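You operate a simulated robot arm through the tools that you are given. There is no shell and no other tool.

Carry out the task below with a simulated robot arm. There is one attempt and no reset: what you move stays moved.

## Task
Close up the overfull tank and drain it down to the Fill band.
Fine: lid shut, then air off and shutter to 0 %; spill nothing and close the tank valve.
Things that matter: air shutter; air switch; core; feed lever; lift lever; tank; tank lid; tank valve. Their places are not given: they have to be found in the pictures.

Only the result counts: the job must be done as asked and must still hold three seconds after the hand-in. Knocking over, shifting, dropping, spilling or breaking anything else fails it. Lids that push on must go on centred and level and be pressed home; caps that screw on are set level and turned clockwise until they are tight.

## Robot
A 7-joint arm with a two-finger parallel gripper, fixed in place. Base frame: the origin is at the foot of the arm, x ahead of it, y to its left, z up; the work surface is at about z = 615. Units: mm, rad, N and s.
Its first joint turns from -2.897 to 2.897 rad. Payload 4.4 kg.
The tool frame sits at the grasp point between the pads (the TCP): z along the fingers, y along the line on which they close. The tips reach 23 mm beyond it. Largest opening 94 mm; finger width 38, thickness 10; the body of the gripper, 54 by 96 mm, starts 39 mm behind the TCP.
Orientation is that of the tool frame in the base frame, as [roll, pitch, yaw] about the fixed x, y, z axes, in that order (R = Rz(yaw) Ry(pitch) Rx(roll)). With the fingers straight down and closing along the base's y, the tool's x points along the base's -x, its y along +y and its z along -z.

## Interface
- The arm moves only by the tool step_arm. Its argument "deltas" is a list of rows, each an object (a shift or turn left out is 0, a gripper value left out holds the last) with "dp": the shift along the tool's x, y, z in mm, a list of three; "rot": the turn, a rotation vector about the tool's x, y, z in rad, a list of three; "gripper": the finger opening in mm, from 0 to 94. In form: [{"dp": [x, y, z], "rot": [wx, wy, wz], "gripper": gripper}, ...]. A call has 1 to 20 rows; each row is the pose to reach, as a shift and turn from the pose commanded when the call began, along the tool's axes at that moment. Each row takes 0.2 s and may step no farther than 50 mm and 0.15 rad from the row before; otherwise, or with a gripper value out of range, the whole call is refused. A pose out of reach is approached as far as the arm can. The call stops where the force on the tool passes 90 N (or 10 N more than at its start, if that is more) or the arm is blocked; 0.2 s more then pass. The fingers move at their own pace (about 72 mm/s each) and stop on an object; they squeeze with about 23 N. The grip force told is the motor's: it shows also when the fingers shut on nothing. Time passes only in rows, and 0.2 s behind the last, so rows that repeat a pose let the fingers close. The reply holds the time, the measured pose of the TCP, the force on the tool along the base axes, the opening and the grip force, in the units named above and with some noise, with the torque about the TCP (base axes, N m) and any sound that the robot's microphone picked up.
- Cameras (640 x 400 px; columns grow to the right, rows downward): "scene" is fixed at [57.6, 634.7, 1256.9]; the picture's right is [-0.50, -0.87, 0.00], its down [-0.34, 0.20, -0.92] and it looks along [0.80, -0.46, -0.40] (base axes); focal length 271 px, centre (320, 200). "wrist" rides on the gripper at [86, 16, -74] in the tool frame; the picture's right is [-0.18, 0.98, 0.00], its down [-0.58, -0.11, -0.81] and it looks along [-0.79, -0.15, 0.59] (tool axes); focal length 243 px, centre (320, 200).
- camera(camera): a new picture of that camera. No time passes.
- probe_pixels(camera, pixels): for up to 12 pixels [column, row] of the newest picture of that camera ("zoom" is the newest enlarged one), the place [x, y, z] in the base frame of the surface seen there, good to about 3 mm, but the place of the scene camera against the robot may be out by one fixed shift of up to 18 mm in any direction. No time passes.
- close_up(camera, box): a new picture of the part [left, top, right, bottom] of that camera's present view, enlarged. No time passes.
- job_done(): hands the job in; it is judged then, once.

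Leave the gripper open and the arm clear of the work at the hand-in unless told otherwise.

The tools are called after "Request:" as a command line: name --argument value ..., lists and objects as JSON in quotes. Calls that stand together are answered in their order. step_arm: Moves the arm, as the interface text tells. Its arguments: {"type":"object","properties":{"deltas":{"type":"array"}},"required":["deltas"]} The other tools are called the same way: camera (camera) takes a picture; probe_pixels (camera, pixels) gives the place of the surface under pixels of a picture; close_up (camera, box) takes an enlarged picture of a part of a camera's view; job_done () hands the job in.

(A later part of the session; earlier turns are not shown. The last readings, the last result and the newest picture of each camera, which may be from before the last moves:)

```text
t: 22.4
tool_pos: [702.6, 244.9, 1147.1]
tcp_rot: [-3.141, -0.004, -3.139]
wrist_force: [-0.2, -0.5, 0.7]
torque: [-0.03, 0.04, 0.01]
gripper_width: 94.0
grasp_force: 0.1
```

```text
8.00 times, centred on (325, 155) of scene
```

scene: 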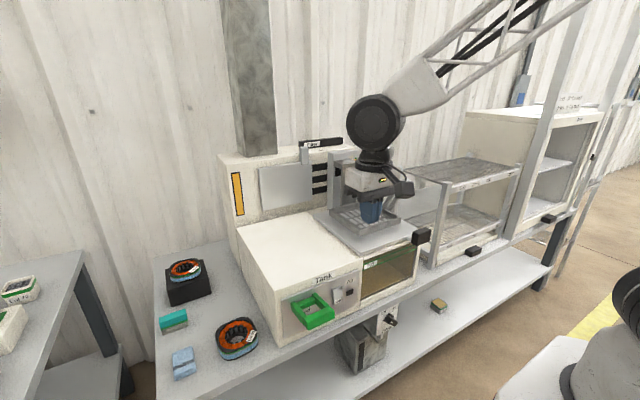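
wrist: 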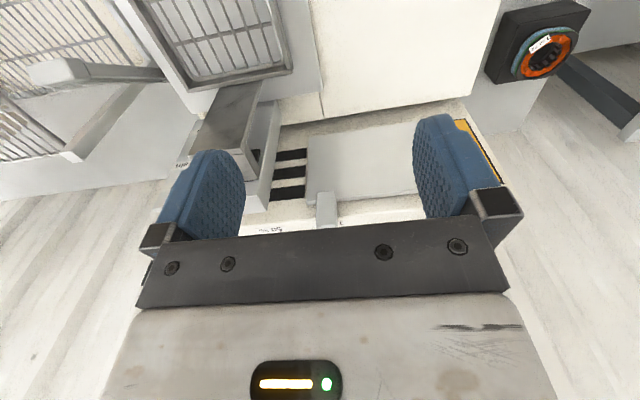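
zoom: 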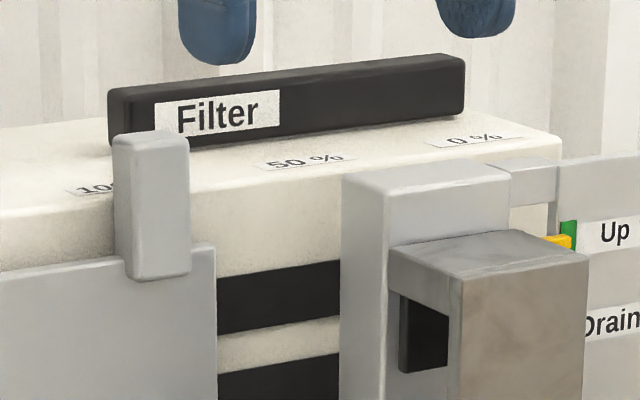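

Rail's back is x≈885, filter front x≈993, tab x 908–925. So fingers at TCP x=922 pass between them. I go above the tab at (922, 218, 1100), open.

Request:
step_arm --deltas '[{"dp": [-44, -5, 9], "gripper": 94}, {"dp": [-88, -10, 18]}, {"dp": [-132, -16, 27]}, {"dp": [-176, -22, 37]}, {"dp": [-219, -27, 47]}, {"dp": [-219, -27, 47]}]'

Request:
camera --camera "wrist"

Request:
camera --camera "scene"

```text
t: 23.8
tool_pos: [921.4, 221.7, 1098.1]
tcp_rot: [-3.141, -0.003, -3.137]
wrist_force: [0.0, -0.1, 0.6]
torque: [-0.03, 0.01, 0.01]
gripper_width: 94.2
grasp_force: 0.0
```

```text
taken
```

wrist: 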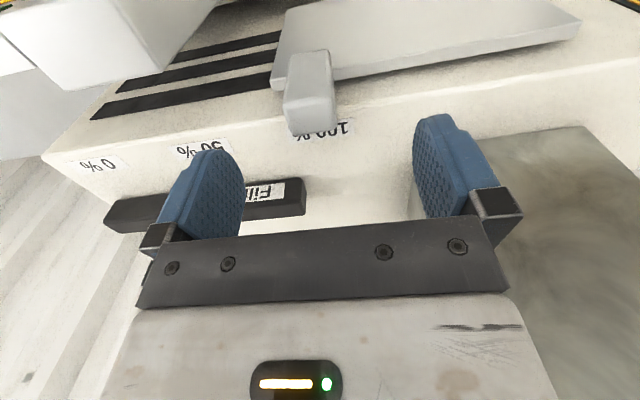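

```text
taken
```

scene: 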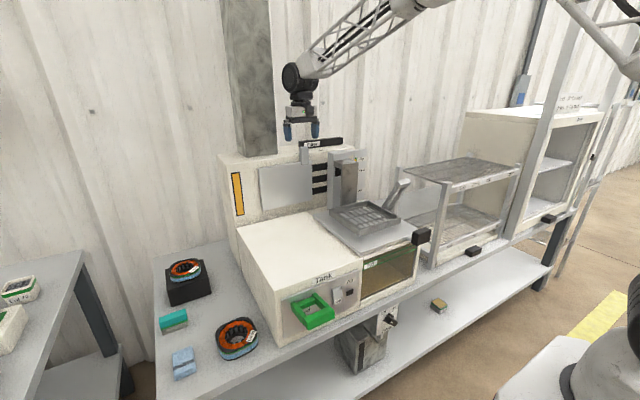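

Reached. I probe the scale labels, tab top, and the grey pillar at right.

Request:
probe_pixels --camera "wrist" --pixels '[[310, 90], [295, 115], [330, 110], [310, 120], [310, 130], [97, 165], [200, 148], [322, 130], [415, 150], [480, 135], [150, 195], [110, 90]]'

Request:
close_up --camera "wrist" --box '[40, 40, 380, 240]'

```text
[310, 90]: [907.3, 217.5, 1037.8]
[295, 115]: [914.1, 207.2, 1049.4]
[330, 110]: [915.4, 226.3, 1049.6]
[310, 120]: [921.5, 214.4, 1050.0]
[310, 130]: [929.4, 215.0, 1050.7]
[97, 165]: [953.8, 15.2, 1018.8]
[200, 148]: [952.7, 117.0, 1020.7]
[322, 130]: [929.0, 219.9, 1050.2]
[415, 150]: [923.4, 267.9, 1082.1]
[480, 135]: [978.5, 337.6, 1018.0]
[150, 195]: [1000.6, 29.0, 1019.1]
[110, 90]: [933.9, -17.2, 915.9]
```

```text
1.88 times, centred on (210, 140) of wrist
```

zoom: 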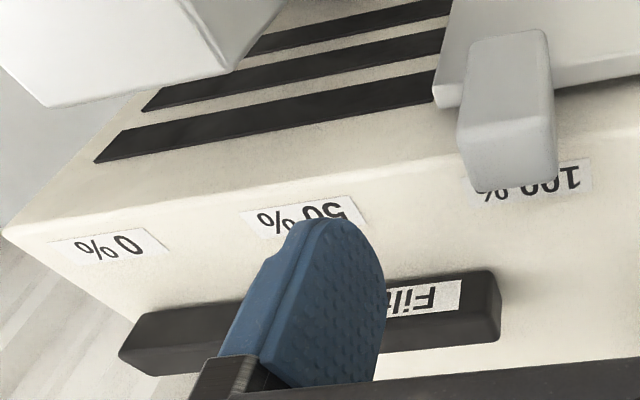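

0 % mark is y≈15, 50 % y≈118; tab centre y≈217, tab top z≈1050, x 907–930. I descend to z≈1048 and grip the tab.

Request:
step_arm --deltas '[{"dp": [1, -5, 20], "gripper": 94}, {"dp": [1, -5, 40]}, {"dp": [1, -5, 50]}, {"dp": [1, -5, 50], "gripper": 10}, {"dp": [1, -5, 50]}, {"dp": [1, -5, 50]}, {"dp": [1, -5, 50]}]'

Request:
camera --camera "wrist"

```text
t: 25.4
tool_pos: [920.3, 215.1, 1048.3]
tcp_rot: [3.141, -0.006, -3.14]
wrist_force: [-3.3, -16.1, 0.1]
torque: [-0.7, -0.19, -1.02]
gripper_width: 30.0
grasp_force: 44.8
```

```text
taken
```

wrist: 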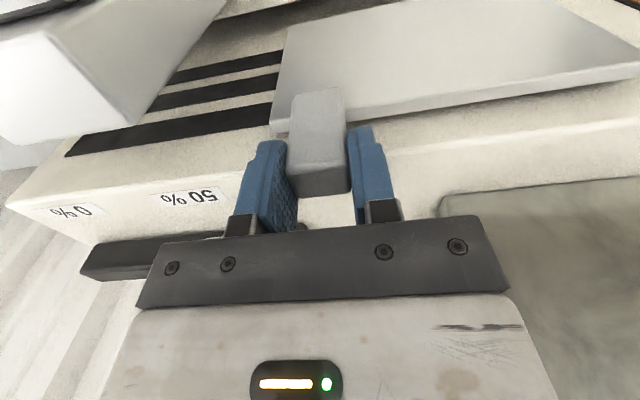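

Gripped (opening 30). Now slide 150 mm toward -y.

Request:
step_arm --deltas '[{"dp": [0, -8, 0]}, {"dp": [0, -20, 0]}, {"dp": [0, -35, 0]}, {"dp": [0, -50, 0]}, {"dp": [0, -65, 0]}, {"dp": [0, -80, 0]}, {"dp": [0, -95, 0]}, {"dp": [0, -110, 0]}, {"dp": [0, -125, 0]}, {"dp": [0, -140, 0]}, {"dp": [0, -150, 0]}]'

Request:
camera --camera "wrist"

Request:
camera --camera "scene"

```text
t: 27.8
tool_pos: [919.6, 65.4, 1049.5]
tcp_rot: [-3.141, -0.005, -3.141]
wrist_force: [14.3, 3.1, 5.9]
torque: [-0.66, -0.37, -1.07]
gripper_width: 29.9
grasp_force: 45.3
```

```text
taken
```

wrist: 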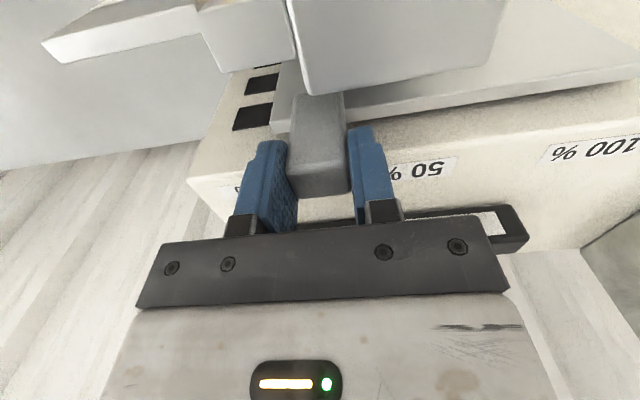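

```text
taken
```

scene: 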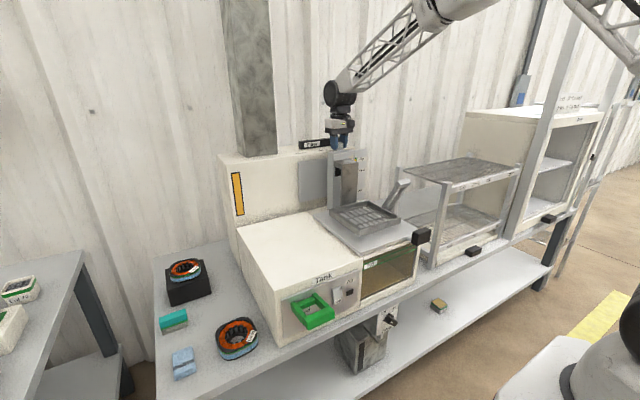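

Sliding fine; shutter passes behind the rail. Continue 40 mm, then creep to the stop near y≈15.

Request:
step_arm --deltas '[{"dp": [0, -15, 0]}, {"dp": [0, -28, 0]}, {"dp": [0, -36, 0]}, {"dp": [0, -40, 0]}, {"dp": [0, -43, 0]}, {"dp": [0, -46, 0]}, {"dp": [0, -49, 0]}, {"dp": [0, -52, 0]}]'

Request:
camera --camera "wrist"

```text
t: 29.6
tool_pos: [919.2, 15.7, 1049.4]
tcp_rot: [3.14, -0.004, -3.138]
wrist_force: [-11.2, 26.9, 13.3]
torque: [-0.09, 1.23, -1.04]
gripper_width: 29.8
grasp_force: 44.9
```

```text
taken
```

wrist: 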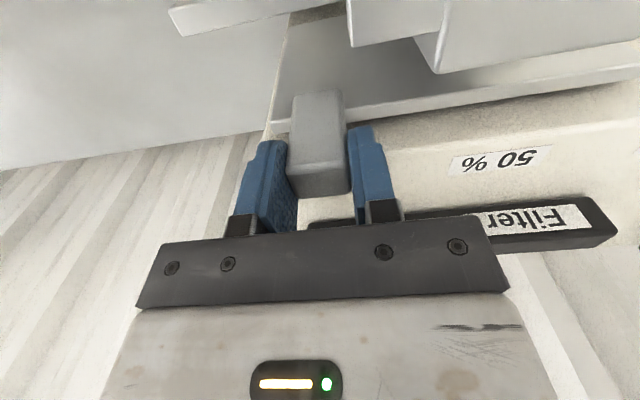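

Force along y rises (27 N) at y=15.7: the stop. I push 4 mm more to confirm.

Request:
step_arm --deltas '[{"dp": [0, -2, 0]}, {"dp": [0, -4, 0]}, {"dp": [0, -4, 0]}]'

Request:
camera --camera "scene"

```text
t: 30.2
tool_pos: [920.3, 14.6, 1048.8]
tcp_rot: [3.138, -0.006, -3.136]
wrist_force: [-9.3, 24.0, 4.5]
torque: [-0.21, 0.44, -1.13]
gripper_width: 30.0
grasp_force: 44.7
stopped in row 3: the force on the tool passed its limit at 95 N (the readings are from after the stop); the commanded pose is now the measured one
```

```text
taken
```

scene: 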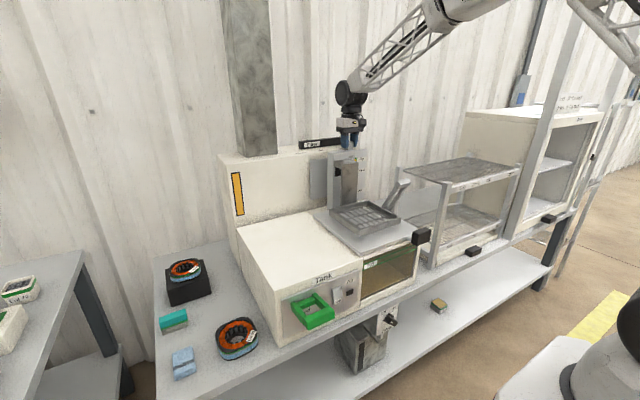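

At the 0 % stop. I open, rise straight and check the tab position.

Request:
step_arm --deltas '[{"gripper": 45}, {"gripper": 60}, {"gripper": 60}, {"dp": [0, 0, -30]}, {"dp": [0, 0, -75]}, {"dp": [45, 0, -85]}, {"dp": [90, 0, -85]}, {"dp": [135, 0, -85]}, {"dp": [180, 0, -85]}, {"dp": [220, 0, -85], "gripper": 94}]'

Request:
camera --camera "wrist"

Request:
close_up --camera "scene" --box '[285, 130, 405, 205]'

```text
t: 32.4
tool_pos: [699.9, 13.3, 1132.0]
tcp_rot: [3.137, -0.008, -3.136]
wrist_force: [0.3, 0.5, -1.3]
torque: [0.01, -0.01, -0.02]
gripper_width: 94.2
grasp_force: 0.2
```

```text
taken
```

wrist: 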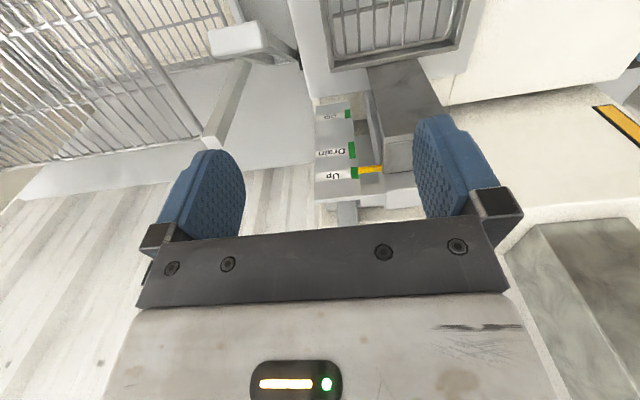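

```text
5.33 times, centred on (345, 168) of scene
```

zoom: 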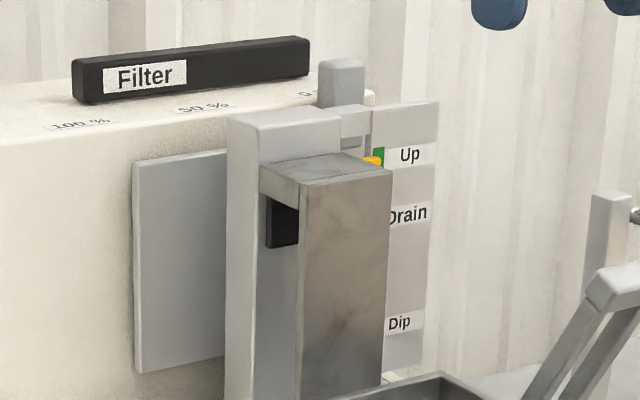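

Shutter tab stands at 0 %. Now to the valve: retreat to (400, 110, 780) to look at the knob.

Request:
step_arm --deltas '[{"dp": [45, 10, 0]}, {"dp": [90, 20, 0]}, {"dp": [135, 30, 15]}, {"dp": [175, 45, 40]}, {"dp": [210, 60, 72]}, {"dp": [240, 75, 108]}, {"dp": [270, 85, 145]}, {"dp": [290, 95, 188]}, {"dp": [300, 98, 235]}, {"dp": [300, 98, 280]}, {"dp": [300, 98, 320]}, {"dp": [300, 98, 350]}, {"dp": [300, 98, 350]}]'

Request:
camera --camera "wrist"

Request:
camera --camera "scene"

```text
t: 35.2
tool_pos: [397.3, 108.2, 786.9]
tcp_rot: [3.139, -0.006, -3.137]
wrist_force: [-0.7, 0.7, -1.3]
torque: [-0.02, 0.02, -0.02]
gripper_width: 94.2
grasp_force: 0.0
```

```text
taken
```

wrist: 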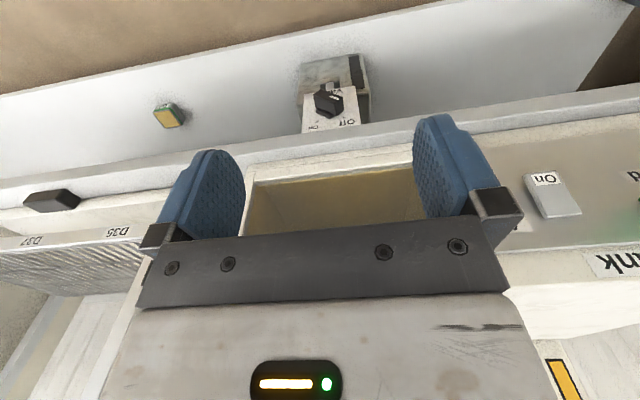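

```text
taken
```

scene: 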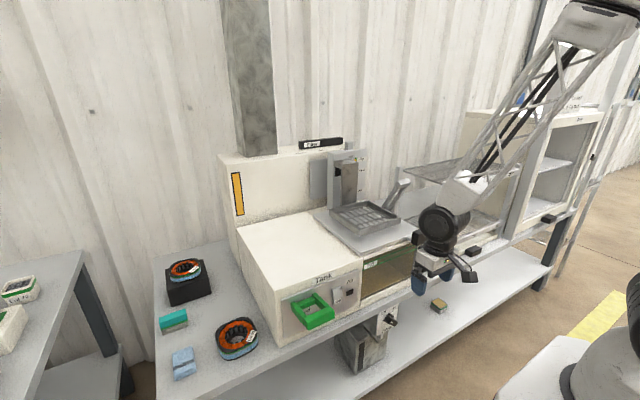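

Request:
close_up --camera "wrist" --box '[270, 40, 398, 140]'

Request:
close_up --camera "scene" --box '[335, 295, 415, 375]'

Request:
probe_pixels --camera "wrist" --pixels '[[328, 103], [320, 97], [338, 99], [328, 112], [310, 115], [350, 115], [330, 130], [355, 100], [350, 65], [300, 150], [340, 95], [200, 90]]'

```text
4.00 times, centred on (334, 90) of wrist
```

zoom: 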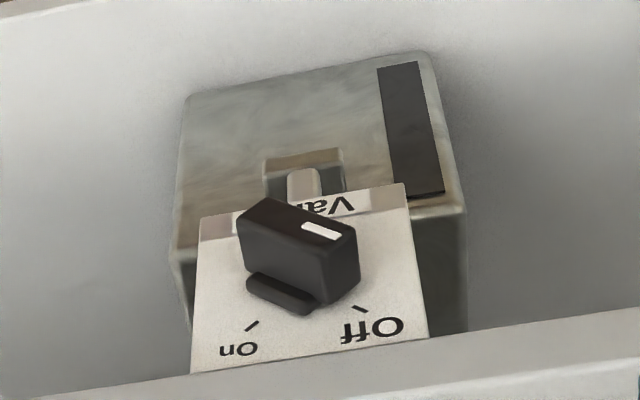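

```text
5.00 times, centred on (375, 335) of scene
```

zoom: 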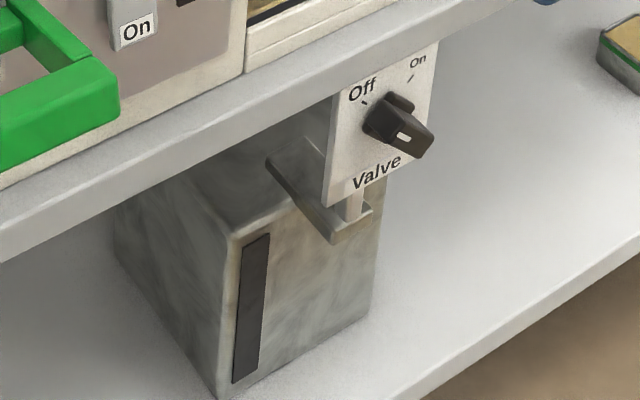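

```text
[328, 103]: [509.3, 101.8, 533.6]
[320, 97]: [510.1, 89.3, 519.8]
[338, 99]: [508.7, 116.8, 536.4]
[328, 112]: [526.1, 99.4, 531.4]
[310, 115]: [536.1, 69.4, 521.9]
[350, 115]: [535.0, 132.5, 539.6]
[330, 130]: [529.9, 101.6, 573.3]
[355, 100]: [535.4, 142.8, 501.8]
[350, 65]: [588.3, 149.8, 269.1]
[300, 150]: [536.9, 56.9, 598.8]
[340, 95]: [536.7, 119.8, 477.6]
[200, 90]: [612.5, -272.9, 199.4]
```

The knob: bar front at x≈508, white mark end pointing upper-left (toward "Off"). I probe ticks, the bar ends, and robot parts for reach planning.

Request:
close_up --camera "wrist" --box '[300, 80, 364, 130]'

Request:
probe_pixels --camera "zoom" --pixels '[[200, 150], [330, 100], [450, 200], [300, 250]]'

Request:
probe_pixels --camera "scene" --pixels '[[630, 310], [590, 370], [470, 210], [590, 60], [600, 20], [530, 390]]'

```text
8.00 times, centred on (332, 105) of wrist
```

zoom: 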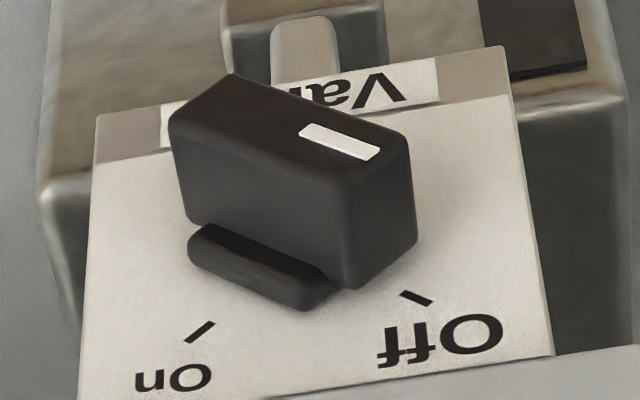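

```text
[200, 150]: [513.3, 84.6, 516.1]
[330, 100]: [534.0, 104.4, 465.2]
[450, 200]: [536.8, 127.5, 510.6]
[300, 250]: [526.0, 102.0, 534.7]
```

```text
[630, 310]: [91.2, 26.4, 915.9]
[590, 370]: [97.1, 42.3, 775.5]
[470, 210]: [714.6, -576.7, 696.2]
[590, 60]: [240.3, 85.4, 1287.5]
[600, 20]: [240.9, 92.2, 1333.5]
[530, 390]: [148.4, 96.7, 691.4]
```

Request:
probe_pixels --camera "zoom" --pixels '[[415, 299], [200, 332], [180, 122], [236, 82], [398, 140], [345, 178], [340, 140], [290, 130], [412, 245], [345, 275], [192, 250], [310, 300]]'

```text
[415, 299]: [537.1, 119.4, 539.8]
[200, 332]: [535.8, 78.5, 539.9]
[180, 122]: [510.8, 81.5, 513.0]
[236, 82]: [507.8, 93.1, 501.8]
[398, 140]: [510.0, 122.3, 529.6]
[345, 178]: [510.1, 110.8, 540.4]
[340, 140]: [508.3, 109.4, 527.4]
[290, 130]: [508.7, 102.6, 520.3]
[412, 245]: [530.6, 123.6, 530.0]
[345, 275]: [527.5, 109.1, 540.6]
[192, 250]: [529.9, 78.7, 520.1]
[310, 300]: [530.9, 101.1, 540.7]
```

The bar's centre is (y 102, z 521), 40×16 mm, now at 45° upper-left = Off; On is 45° upper-right (90° clockwise). Before opening, I look at the glass to record the liquid level.

Request:
close_up --camera "scene" --box '[350, 235, 430, 305]'

Request:
close_up --camera "wrist" --box '[230, 140, 440, 240]'

```text
5.71 times, centred on (390, 270) of scene
```

zoom: 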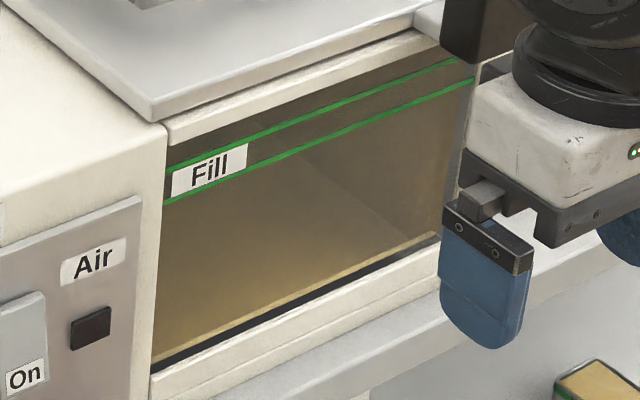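

```text
3.05 times, centred on (335, 190) of wrist
```

zoom: 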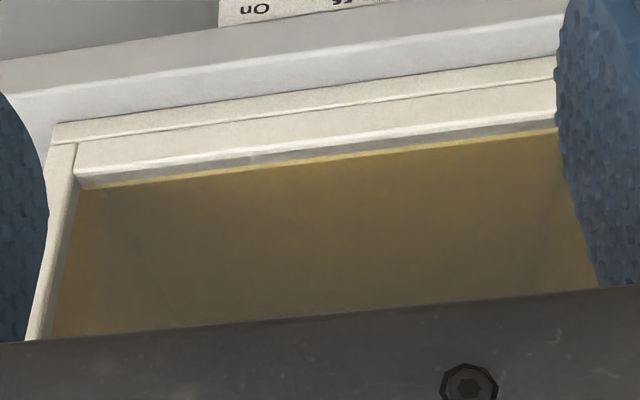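

No clear surface line yet: liquid covers the glass above both green lines. I open the gripper, tilt it 0.45 rad forward and come down to (440, 88, 640).

Request:
step_arm --deltas '[{"dp": [-10, -5, 30], "rot": [0, -0.12, 0], "gripper": 94}, {"dp": [-20, -10, 60], "rot": [0, -0.24, 0]}, {"dp": [-30, -15, 90], "rot": [0, -0.36, 0]}, {"dp": [-43, -20, 120], "rot": [0, -0.45, 0]}, {"dp": [-43, -20, 147], "rot": [0, -0.45, 0]}, {"dp": [-43, -20, 147], "rot": [0, -0.45, 0]}]'

Request:
camera --camera "wrist"

Request:
camera --camera "scene"

```text
t: 36.6
tool_pos: [440.1, 89.3, 641.1]
tcp_rot: [3.137, 0.444, -3.138]
wrist_force: [-0.6, 0.2, 1.0]
torque: [0.0, 0.01, 0.02]
gripper_width: 93.8
grasp_force: 0.2
```

```text
taken
```

wrist: 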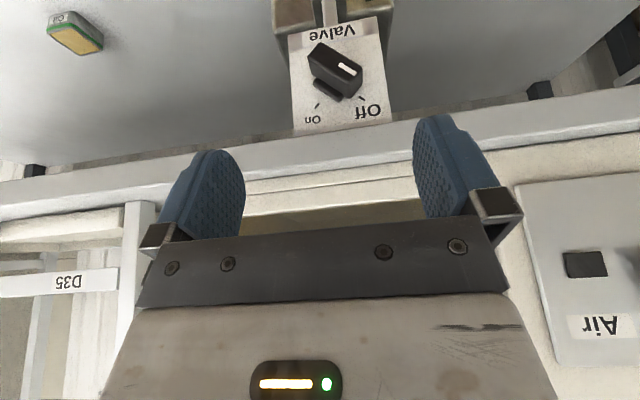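

```text
taken
```

scene: 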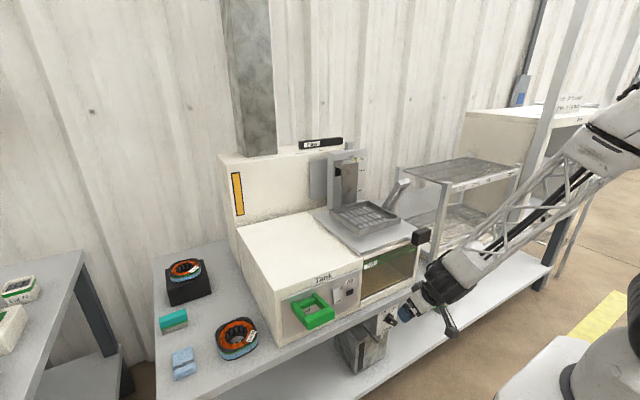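

Good view of the knob at (335,70). I zoom and re-probe it.

Request:
close_up --camera "wrist" --box '[280, 10, 400, 130]'

Request:
probe_pixels --camera "wrist" --pixels '[[311, 57], [322, 43], [361, 72], [350, 88], [337, 62], [318, 107], [362, 97], [350, 97], [315, 90], [335, 130], [335, 115], [320, 72]]'

```text
3.33 times, centred on (340, 70) of wrist
```

zoom: 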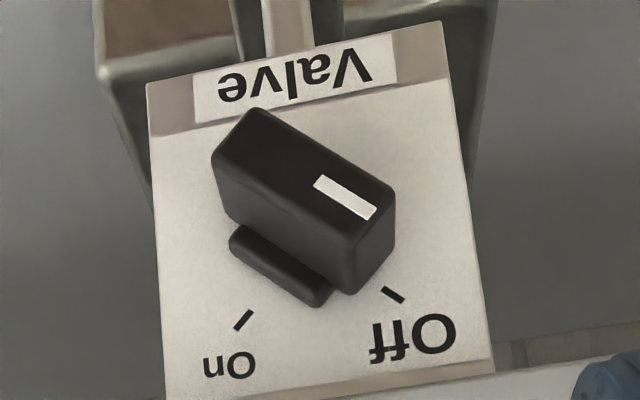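

```text
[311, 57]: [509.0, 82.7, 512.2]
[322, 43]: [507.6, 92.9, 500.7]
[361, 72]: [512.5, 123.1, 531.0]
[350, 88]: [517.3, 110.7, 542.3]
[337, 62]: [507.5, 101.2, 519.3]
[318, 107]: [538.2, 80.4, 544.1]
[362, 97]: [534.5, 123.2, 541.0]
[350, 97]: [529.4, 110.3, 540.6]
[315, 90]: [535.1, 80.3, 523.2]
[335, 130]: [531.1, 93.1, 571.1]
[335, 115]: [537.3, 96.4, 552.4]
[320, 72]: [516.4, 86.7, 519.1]
```

Consistent: bar corners (82.7,512), (93,501), (123,531), (111,542). I go down to z≈546 in front of it (fingers straddling, 94 open), then forward to x≈496 so that the tips flank the upper half of the bar.

Request:
step_arm --deltas '[{"dp": [20.4, 0, 42.9], "gripper": 94}, {"dp": [40.9, 0, 85.8]}, {"dp": [23, 0, 94]}, {"dp": [6, 0, 102]}, {"dp": [-9.7, 0, 110]}, {"dp": [-9.7, 0, 110]}]'

Request:
camera --camera "wrist"

Request:
camera --camera "scene"

```text
t: 38.0
tool_pos: [495.2, 90.8, 544.4]
tcp_rot: [3.138, 0.444, -3.138]
wrist_force: [-0.2, 0.4, 0.4]
torque: [0.01, 0.02, 0.0]
gripper_width: 94.3
grasp_force: 0.1
```

```text
taken
```

wrist: 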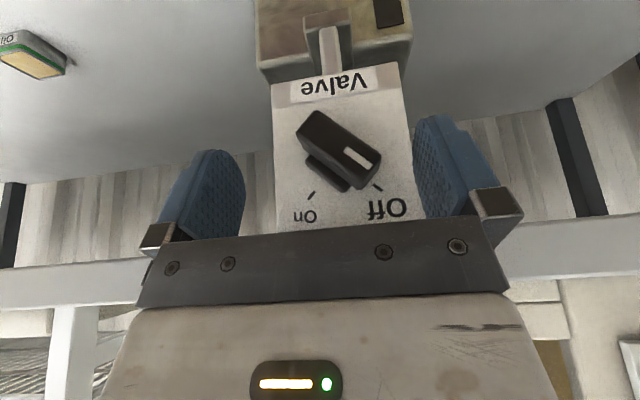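

```text
taken
```

scene: 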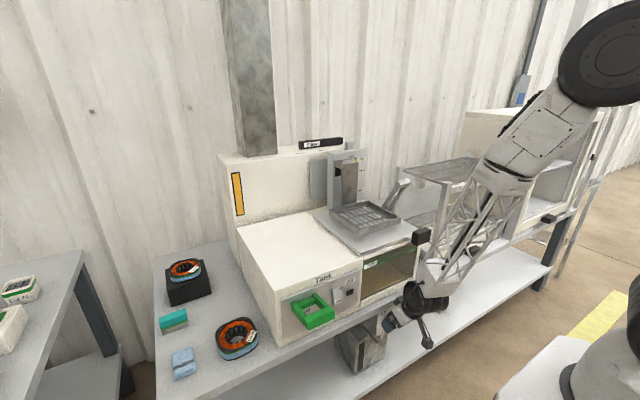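

The knob is between the open fingers. I push -y with the left finger: 26 mm, to bring the bar toward vertical.

Request:
step_arm --deltas '[{"dp": [0, -12, 0]}, {"dp": [0, -17, 0]}, {"dp": [0, -22, 0]}, {"dp": [0, -26, 0]}]'

Request:
camera --camera "wrist"

```text
t: 39.0
tool_pos: [495.9, 64.9, 544.7]
tcp_rot: [3.14, 0.442, -3.138]
wrist_force: [0.8, -0.2, 0.0]
torque: [-0.02, -0.04, 0.03]
gripper_width: 93.9
grasp_force: 0.1
```

```text
taken
```

wrist: 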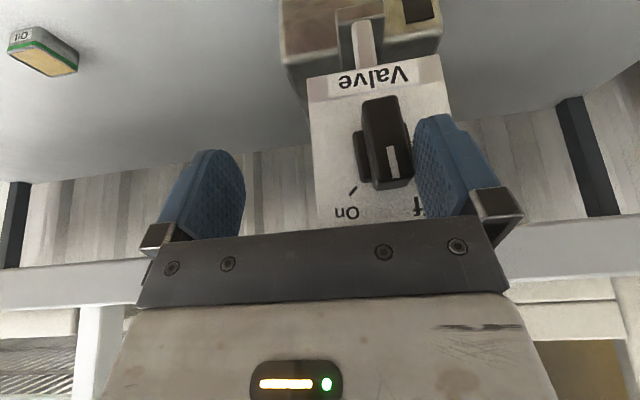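

The bar is vertical now. I check for flow at the outlet.

Request:
close_up --camera "wrist" --box '[270, 0, 460, 120]'

Request:
close_up --camera "scene" --box '[330, 235, 430, 375]'

```text
3.33 times, centred on (365, 60) of wrist
```

zoom: 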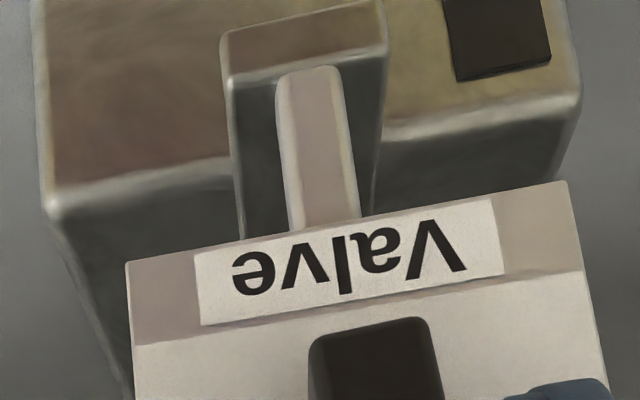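

```text
2.86 times, centred on (380, 305) of scene
```

zoom: 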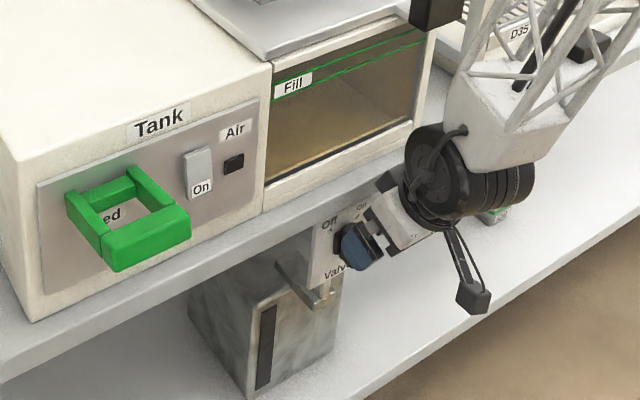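

No flow visible yet. I raise 7 mm and push on toward On.

Request:
step_arm --deltas '[{"dp": [-3, 0, -6.3]}, {"dp": [-3, -5, -6.3]}, {"dp": [-3, -9, -6.3]}, {"dp": [-3, -12, -6.3]}]'

Request:
camera --camera "wrist"

Request:
close_up --camera "scene" --box '[330, 235, 430, 375]'

```text
t: 40.0
tool_pos: [497.5, 53.7, 552.3]
tcp_rot: [3.137, 0.444, -3.136]
wrist_force: [-16.5, 68.0, 28.0]
torque: [2.67, -0.1, 1.44]
gripper_width: 94.5
grasp_force: 0.4
```

```text
taken
```

wrist: 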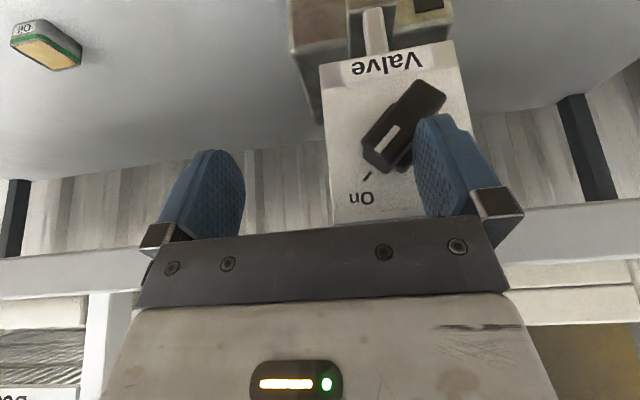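

```text
2.86 times, centred on (380, 305) of scene
```

zoom: 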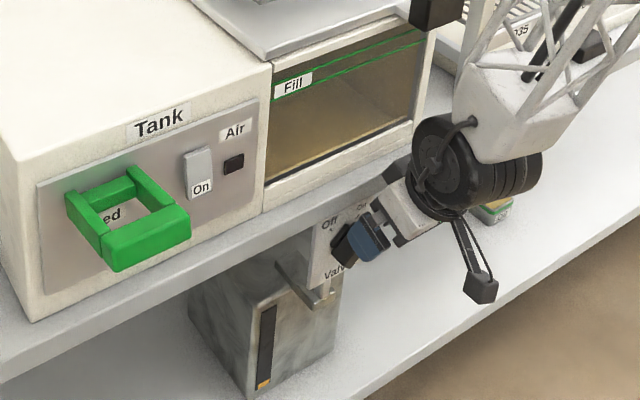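

On stop reached (68 N); amber appears at the bottom of the catch-can gauge — it drains. I pre-position the right finger near the knob's mark end for closing, then look at the level.

Request:
step_arm --deltas '[{"dp": [0, 33, 0]}, {"dp": [3, 64, 6.3]}]'

Request:
camera --camera "wrist"

Request:
close_up --camera "scene" --box '[330, 235, 430, 375]'

Request:
close_up --camera "scene" --box '[355, 235, 425, 305]'

```text
t: 40.6
tool_pos: [496.8, 115.3, 543.7]
tcp_rot: [3.14, 0.444, -3.138]
wrist_force: [0.0, 0.2, -0.2]
torque: [-0.01, 0.03, 0.04]
gripper_width: 93.8
grasp_force: 0.1
```

```text
taken
```

wrist: 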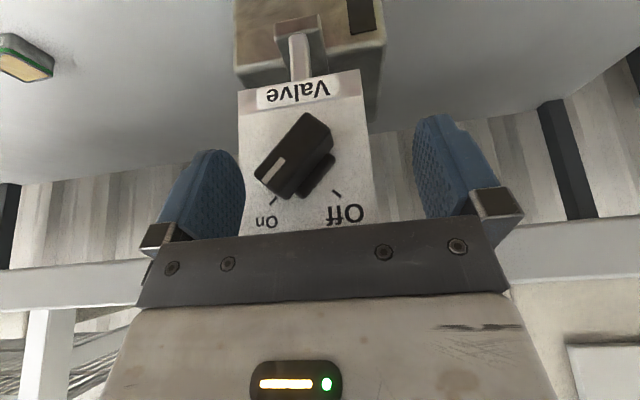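

```text
2.86 times, centred on (380, 305) of scene
```

zoom: 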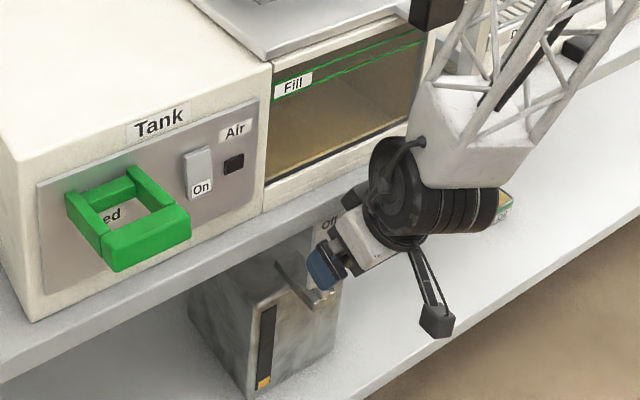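

```text
5.71 times, centred on (390, 270) of scene
```

zoom: 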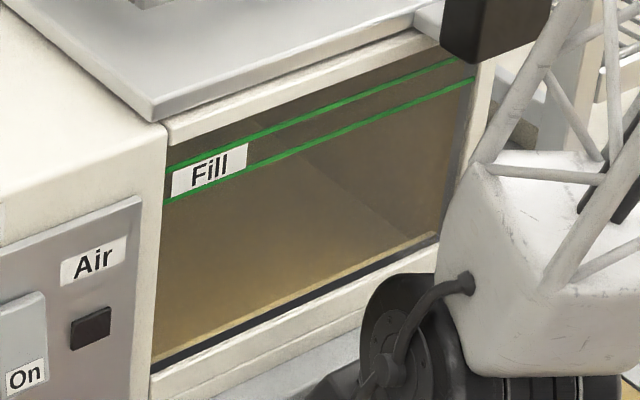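

Level line not yet clear. I wait 0.6 s and compare.

Request:
step_arm --deltas '[{"dp": [0, 0, 0]}, {"dp": [0, 0, 0]}]'

Request:
close_up --camera "scene" --box '[355, 235, 425, 305]'

Request:
close_up --camera "scene" --box '[335, 325, 395, 385]'

Request:
camera --camera "wrist"

```text
t: 41.2
tool_pos: [496.6, 116.2, 543.8]
tcp_rot: [3.137, 0.444, -3.138]
wrist_force: [-0.7, -0.2, -0.7]
torque: [0.0, -0.03, -0.01]
gripper_width: 93.9
grasp_force: 0.0
```

```text
5.71 times, centred on (390, 270) of scene
```

zoom: 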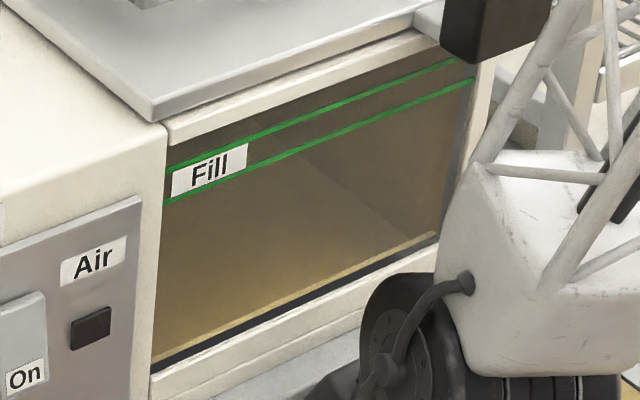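

```text
6.67 times, centred on (365, 355) of scene
```

zoom: 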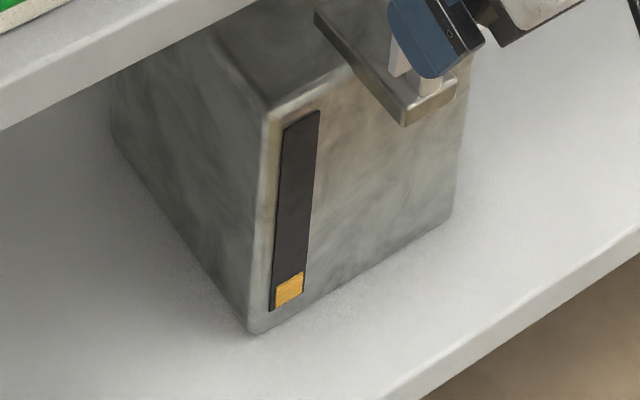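

```text
taken
```

wrist: 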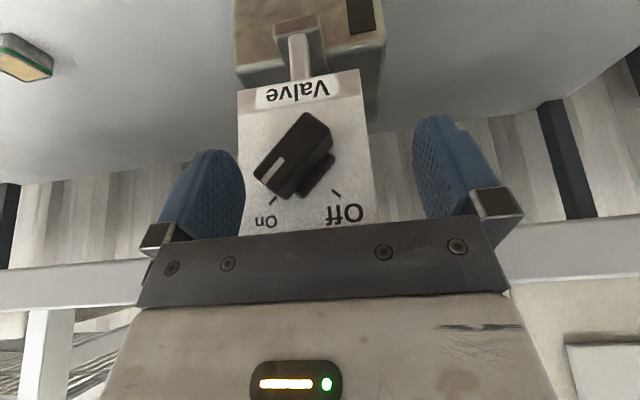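

Gauge ~15 % full. I zoom further into the band area of the glass.

Request:
close_up --camera "scene" --box '[358, 238, 412, 272]'

Request:
probe_pixels --camera "scene" --pixels '[[370, 258], [380, 252], [400, 246], [372, 266], [390, 257], [405, 249], [363, 262], [363, 270], [390, 265], [380, 280], [378, 250], [365, 258]]'

```text
11.76 times, centred on (385, 255) of scene
```

zoom: 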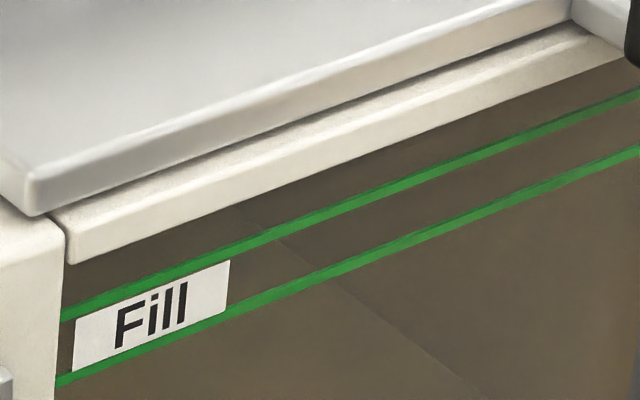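

```text
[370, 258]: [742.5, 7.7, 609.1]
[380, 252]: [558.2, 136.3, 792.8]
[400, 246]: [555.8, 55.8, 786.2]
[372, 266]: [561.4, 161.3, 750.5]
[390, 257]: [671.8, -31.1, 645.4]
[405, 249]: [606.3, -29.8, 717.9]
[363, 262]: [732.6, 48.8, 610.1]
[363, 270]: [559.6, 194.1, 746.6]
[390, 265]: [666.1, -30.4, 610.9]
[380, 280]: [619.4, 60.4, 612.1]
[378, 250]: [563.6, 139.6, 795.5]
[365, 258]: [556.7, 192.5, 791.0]
```

The tank's surface line can't be read reliably from this view, so I close the valve now and inspect: push +y with the right finger to vertical, raise, then on to the Off stop.

Request:
step_arm --deltas '[{"dp": [0, 25, 0]}, {"dp": [-3, 28, -6.3]}, {"dp": [-3, 34, -6.3]}, {"dp": [-3, 37, -6.3]}]'

Request:
camera --camera "wrist"

Request:
close_up --camera "scene" --box '[335, 325, 395, 385]'

Request:
close_up --camera "scene" --box '[355, 235, 425, 305]'

```text
t: 41.5
tool_pos: [497.5, 123.5, 542.8]
tcp_rot: [3.139, 0.449, 3.138]
wrist_force: [1.4, -27.6, 9.8]
torque: [-0.77, 0.04, -0.39]
gripper_width: 93.9
grasp_force: 0.1
stopped in row 1: the force on the tool passed its limit at 171 N (the readings are from after the stop); the commanded pose is now the measured one
```

```text
taken
```

wrist: 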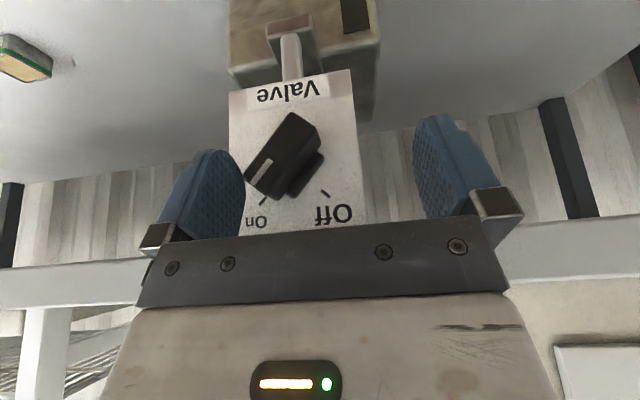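

```text
6.67 times, centred on (365, 355) of scene
```

zoom: 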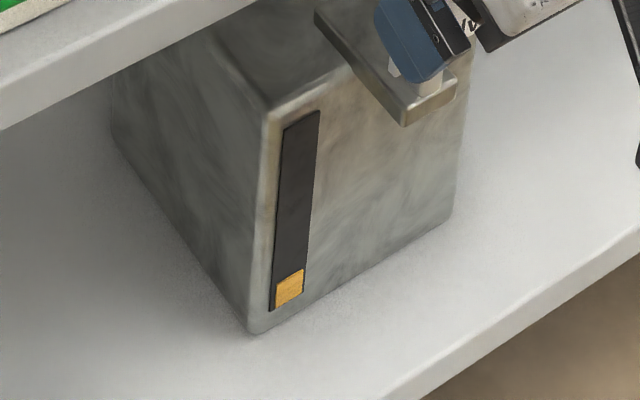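

```text
5.71 times, centred on (390, 270) of scene
```

zoom: 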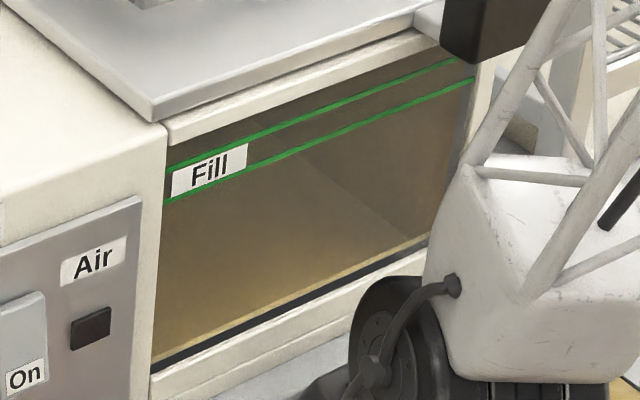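

A fast contact tripped the force limit; the flow is slow (~6 %/s of gauge). I push again with gentler rows.

Request:
step_arm --deltas '[{"dp": [0, 4, 0]}, {"dp": [0, 9, 0]}, {"dp": [0, 14, 0]}, {"dp": [0, 18, 0]}, {"dp": [-3, 20, -6.3]}, {"dp": [-3, 24, -6.3]}, {"dp": [-3, 28, -6.3]}, {"dp": [-3, 31, -6.3]}]'

Request:
camera --camera "wrist"

Request:
close_up --camera "scene" --box '[335, 325, 395, 385]'

Request:
close_up --camera "scene" --box '[355, 235, 425, 305]'

```text
t: 42.5
tool_pos: [497.2, 138.4, 545.1]
tcp_rot: [3.141, 0.449, 3.135]
wrist_force: [1.7, -31.3, 10.6]
torque: [-1.19, -0.3, -0.31]
gripper_width: 94.1
grasp_force: 0.4
stopped in row 4: the force on the tool passed its limit at 107 N (the readings are from after the stop); the commanded pose is now the measured one
```

```text
taken
```

wrist: 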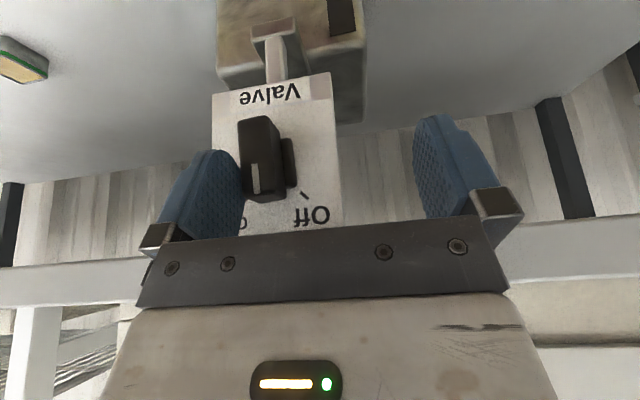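

```text
6.67 times, centred on (365, 355) of scene
```

zoom: 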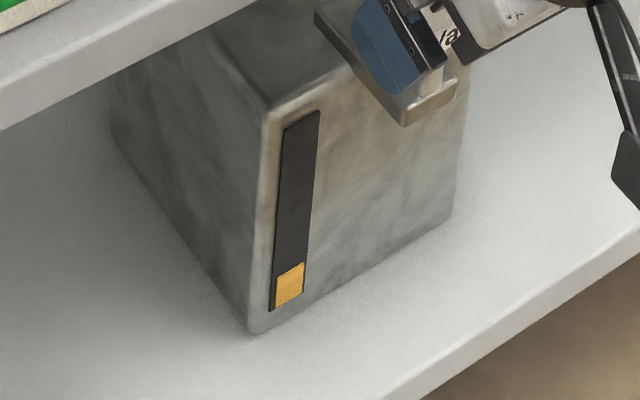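

```text
5.71 times, centred on (390, 270) of scene
```

zoom: 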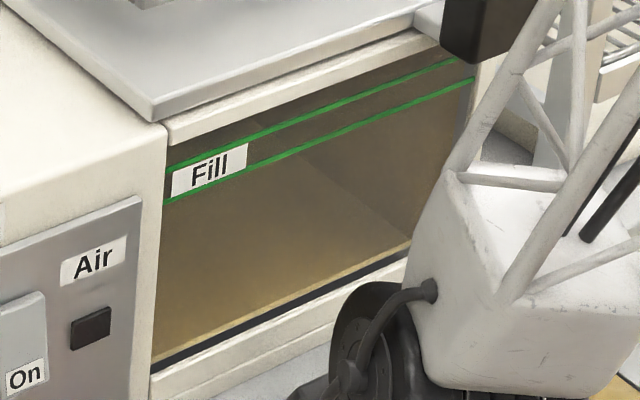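

The knob is at vertical now; it resists fast turning. I raise 8 mm and continue in 3 mm rows toward Off.

Request:
step_arm --deltas '[{"dp": [-3.4, 0, -7.2]}, {"dp": [-3.4, 4, -7.2]}, {"dp": [-3.4, 7, -7.2]}, {"dp": [-3.4, 10, -7.2]}, {"dp": [-3.4, 13, -7.2]}, {"dp": [-3.4, 15, -7.2]}]'

Request:
camera --camera "wrist"

Request:
close_up --camera "scene" --box '[335, 325, 395, 385]'

Request:
close_up --camera "scene" --box '[355, 235, 425, 305]'

```text
t: 43.5
tool_pos: [496.9, 146.8, 553.0]
tcp_rot: [-3.139, 0.451, 3.132]
wrist_force: [-6.3, -31.2, 21.2]
torque: [-1.54, 0.0, -0.77]
gripper_width: 94.1
grasp_force: 0.1
stopped in row 5: the force on the tool passed its limit at 107 N (the readings are from after the stop); the commanded pose is now the measured one
```

```text
taken
```

wrist: 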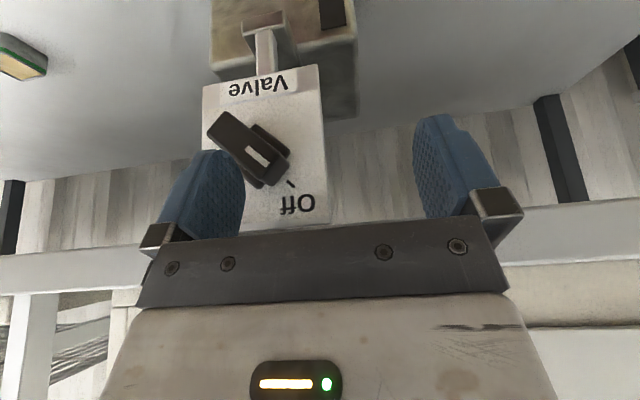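

```text
6.67 times, centred on (365, 355) of scene
```

zoom: 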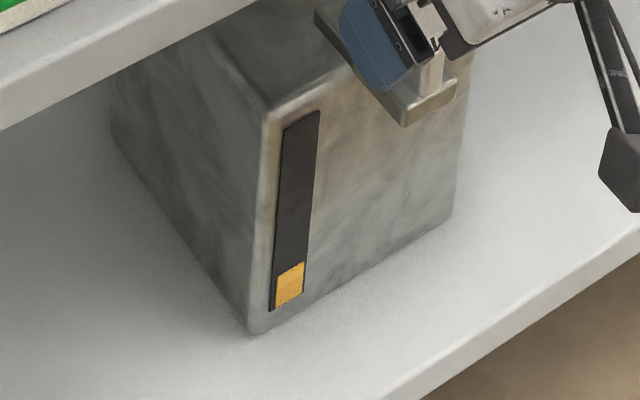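

```text
5.71 times, centred on (390, 270) of scene
```

zoom: 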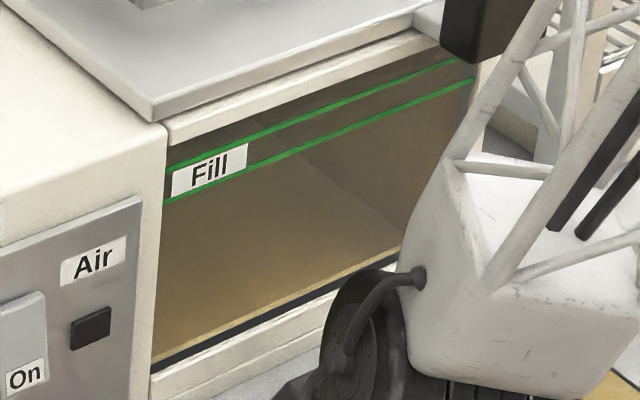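

Valve is back at Off (pushed to its stop) and the gauge stopped at ~23 %. Now I back off and rise to view the glass with the wrist camera from the front-left.

Request:
step_arm --deltas '[{"dp": [0, -4, 0]}, {"dp": [32, -4, -15]}, {"dp": [63, -4, -30]}, {"dp": [43, -4, -72]}, {"dp": [24, -4, -112]}, {"dp": [5, 10, -150]}, {"dp": [-10, 30, -183]}, {"dp": [-22, 60, -207]}, {"dp": [-32, 90, -205], "rot": [0, -0.11, 0]}, {"dp": [-45, 115, -200], "rot": [0, -0.22, 0]}, {"dp": [-58, 133, -190], "rot": [0, -0.33, 0]}, {"dp": [-58, 133, -190], "rot": [0, -0.33, 0]}]'

Request:
camera --camera "wrist"

Request:
camera --camera "scene"

```text
t: 46.1
tool_pos: [468.7, 280.5, 749.7]
tcp_rot: [-3.14, 0.781, 3.133]
wrist_force: [0.1, -0.1, 0.0]
torque: [0.02, 0.0, 0.01]
gripper_width: 94.0
grasp_force: 0.1
```

```text
taken
```

wrist: 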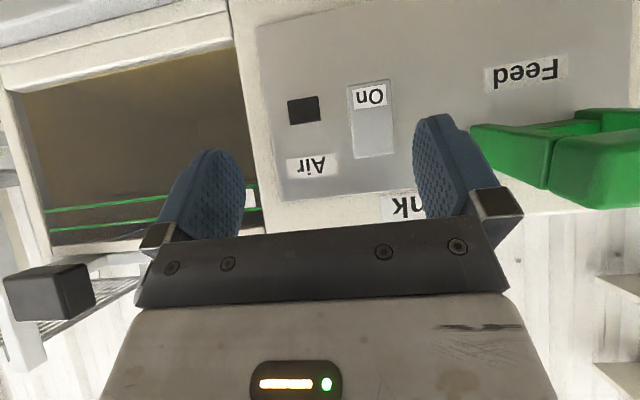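

```text
taken
```

scene: 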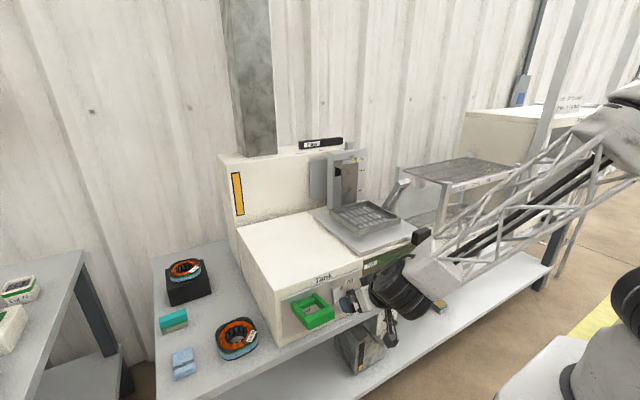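

Request:
close_up --camera "wrist" --box '[0, 140, 190, 260]'

Request:
close_up --camera "wrist" --box '[0, 40, 260, 260]'

Request:
probe_pixels --camera "wrist" --pixels '[[60, 210], [70, 231], [60, 240], [100, 206], [100, 227], [255, 188], [250, 203]]'

```text
3.33 times, centred on (95, 200) of wrist
```

zoom: 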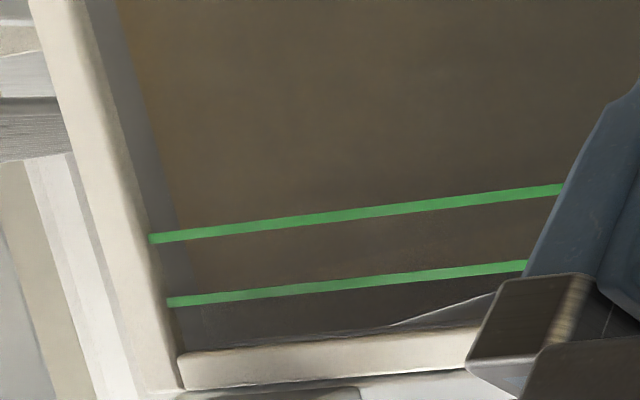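

```text
1.82 times, centred on (130, 150) of wrist
```

zoom: 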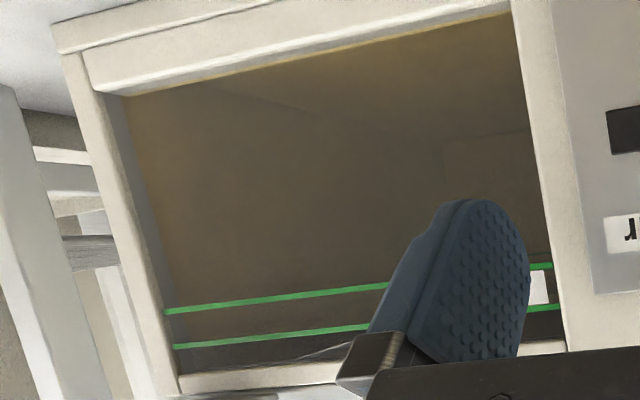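

```text
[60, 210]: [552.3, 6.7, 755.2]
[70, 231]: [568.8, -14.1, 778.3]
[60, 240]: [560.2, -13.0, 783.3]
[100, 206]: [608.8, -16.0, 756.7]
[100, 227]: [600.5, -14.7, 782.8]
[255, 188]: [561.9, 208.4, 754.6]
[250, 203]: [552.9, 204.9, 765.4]
```

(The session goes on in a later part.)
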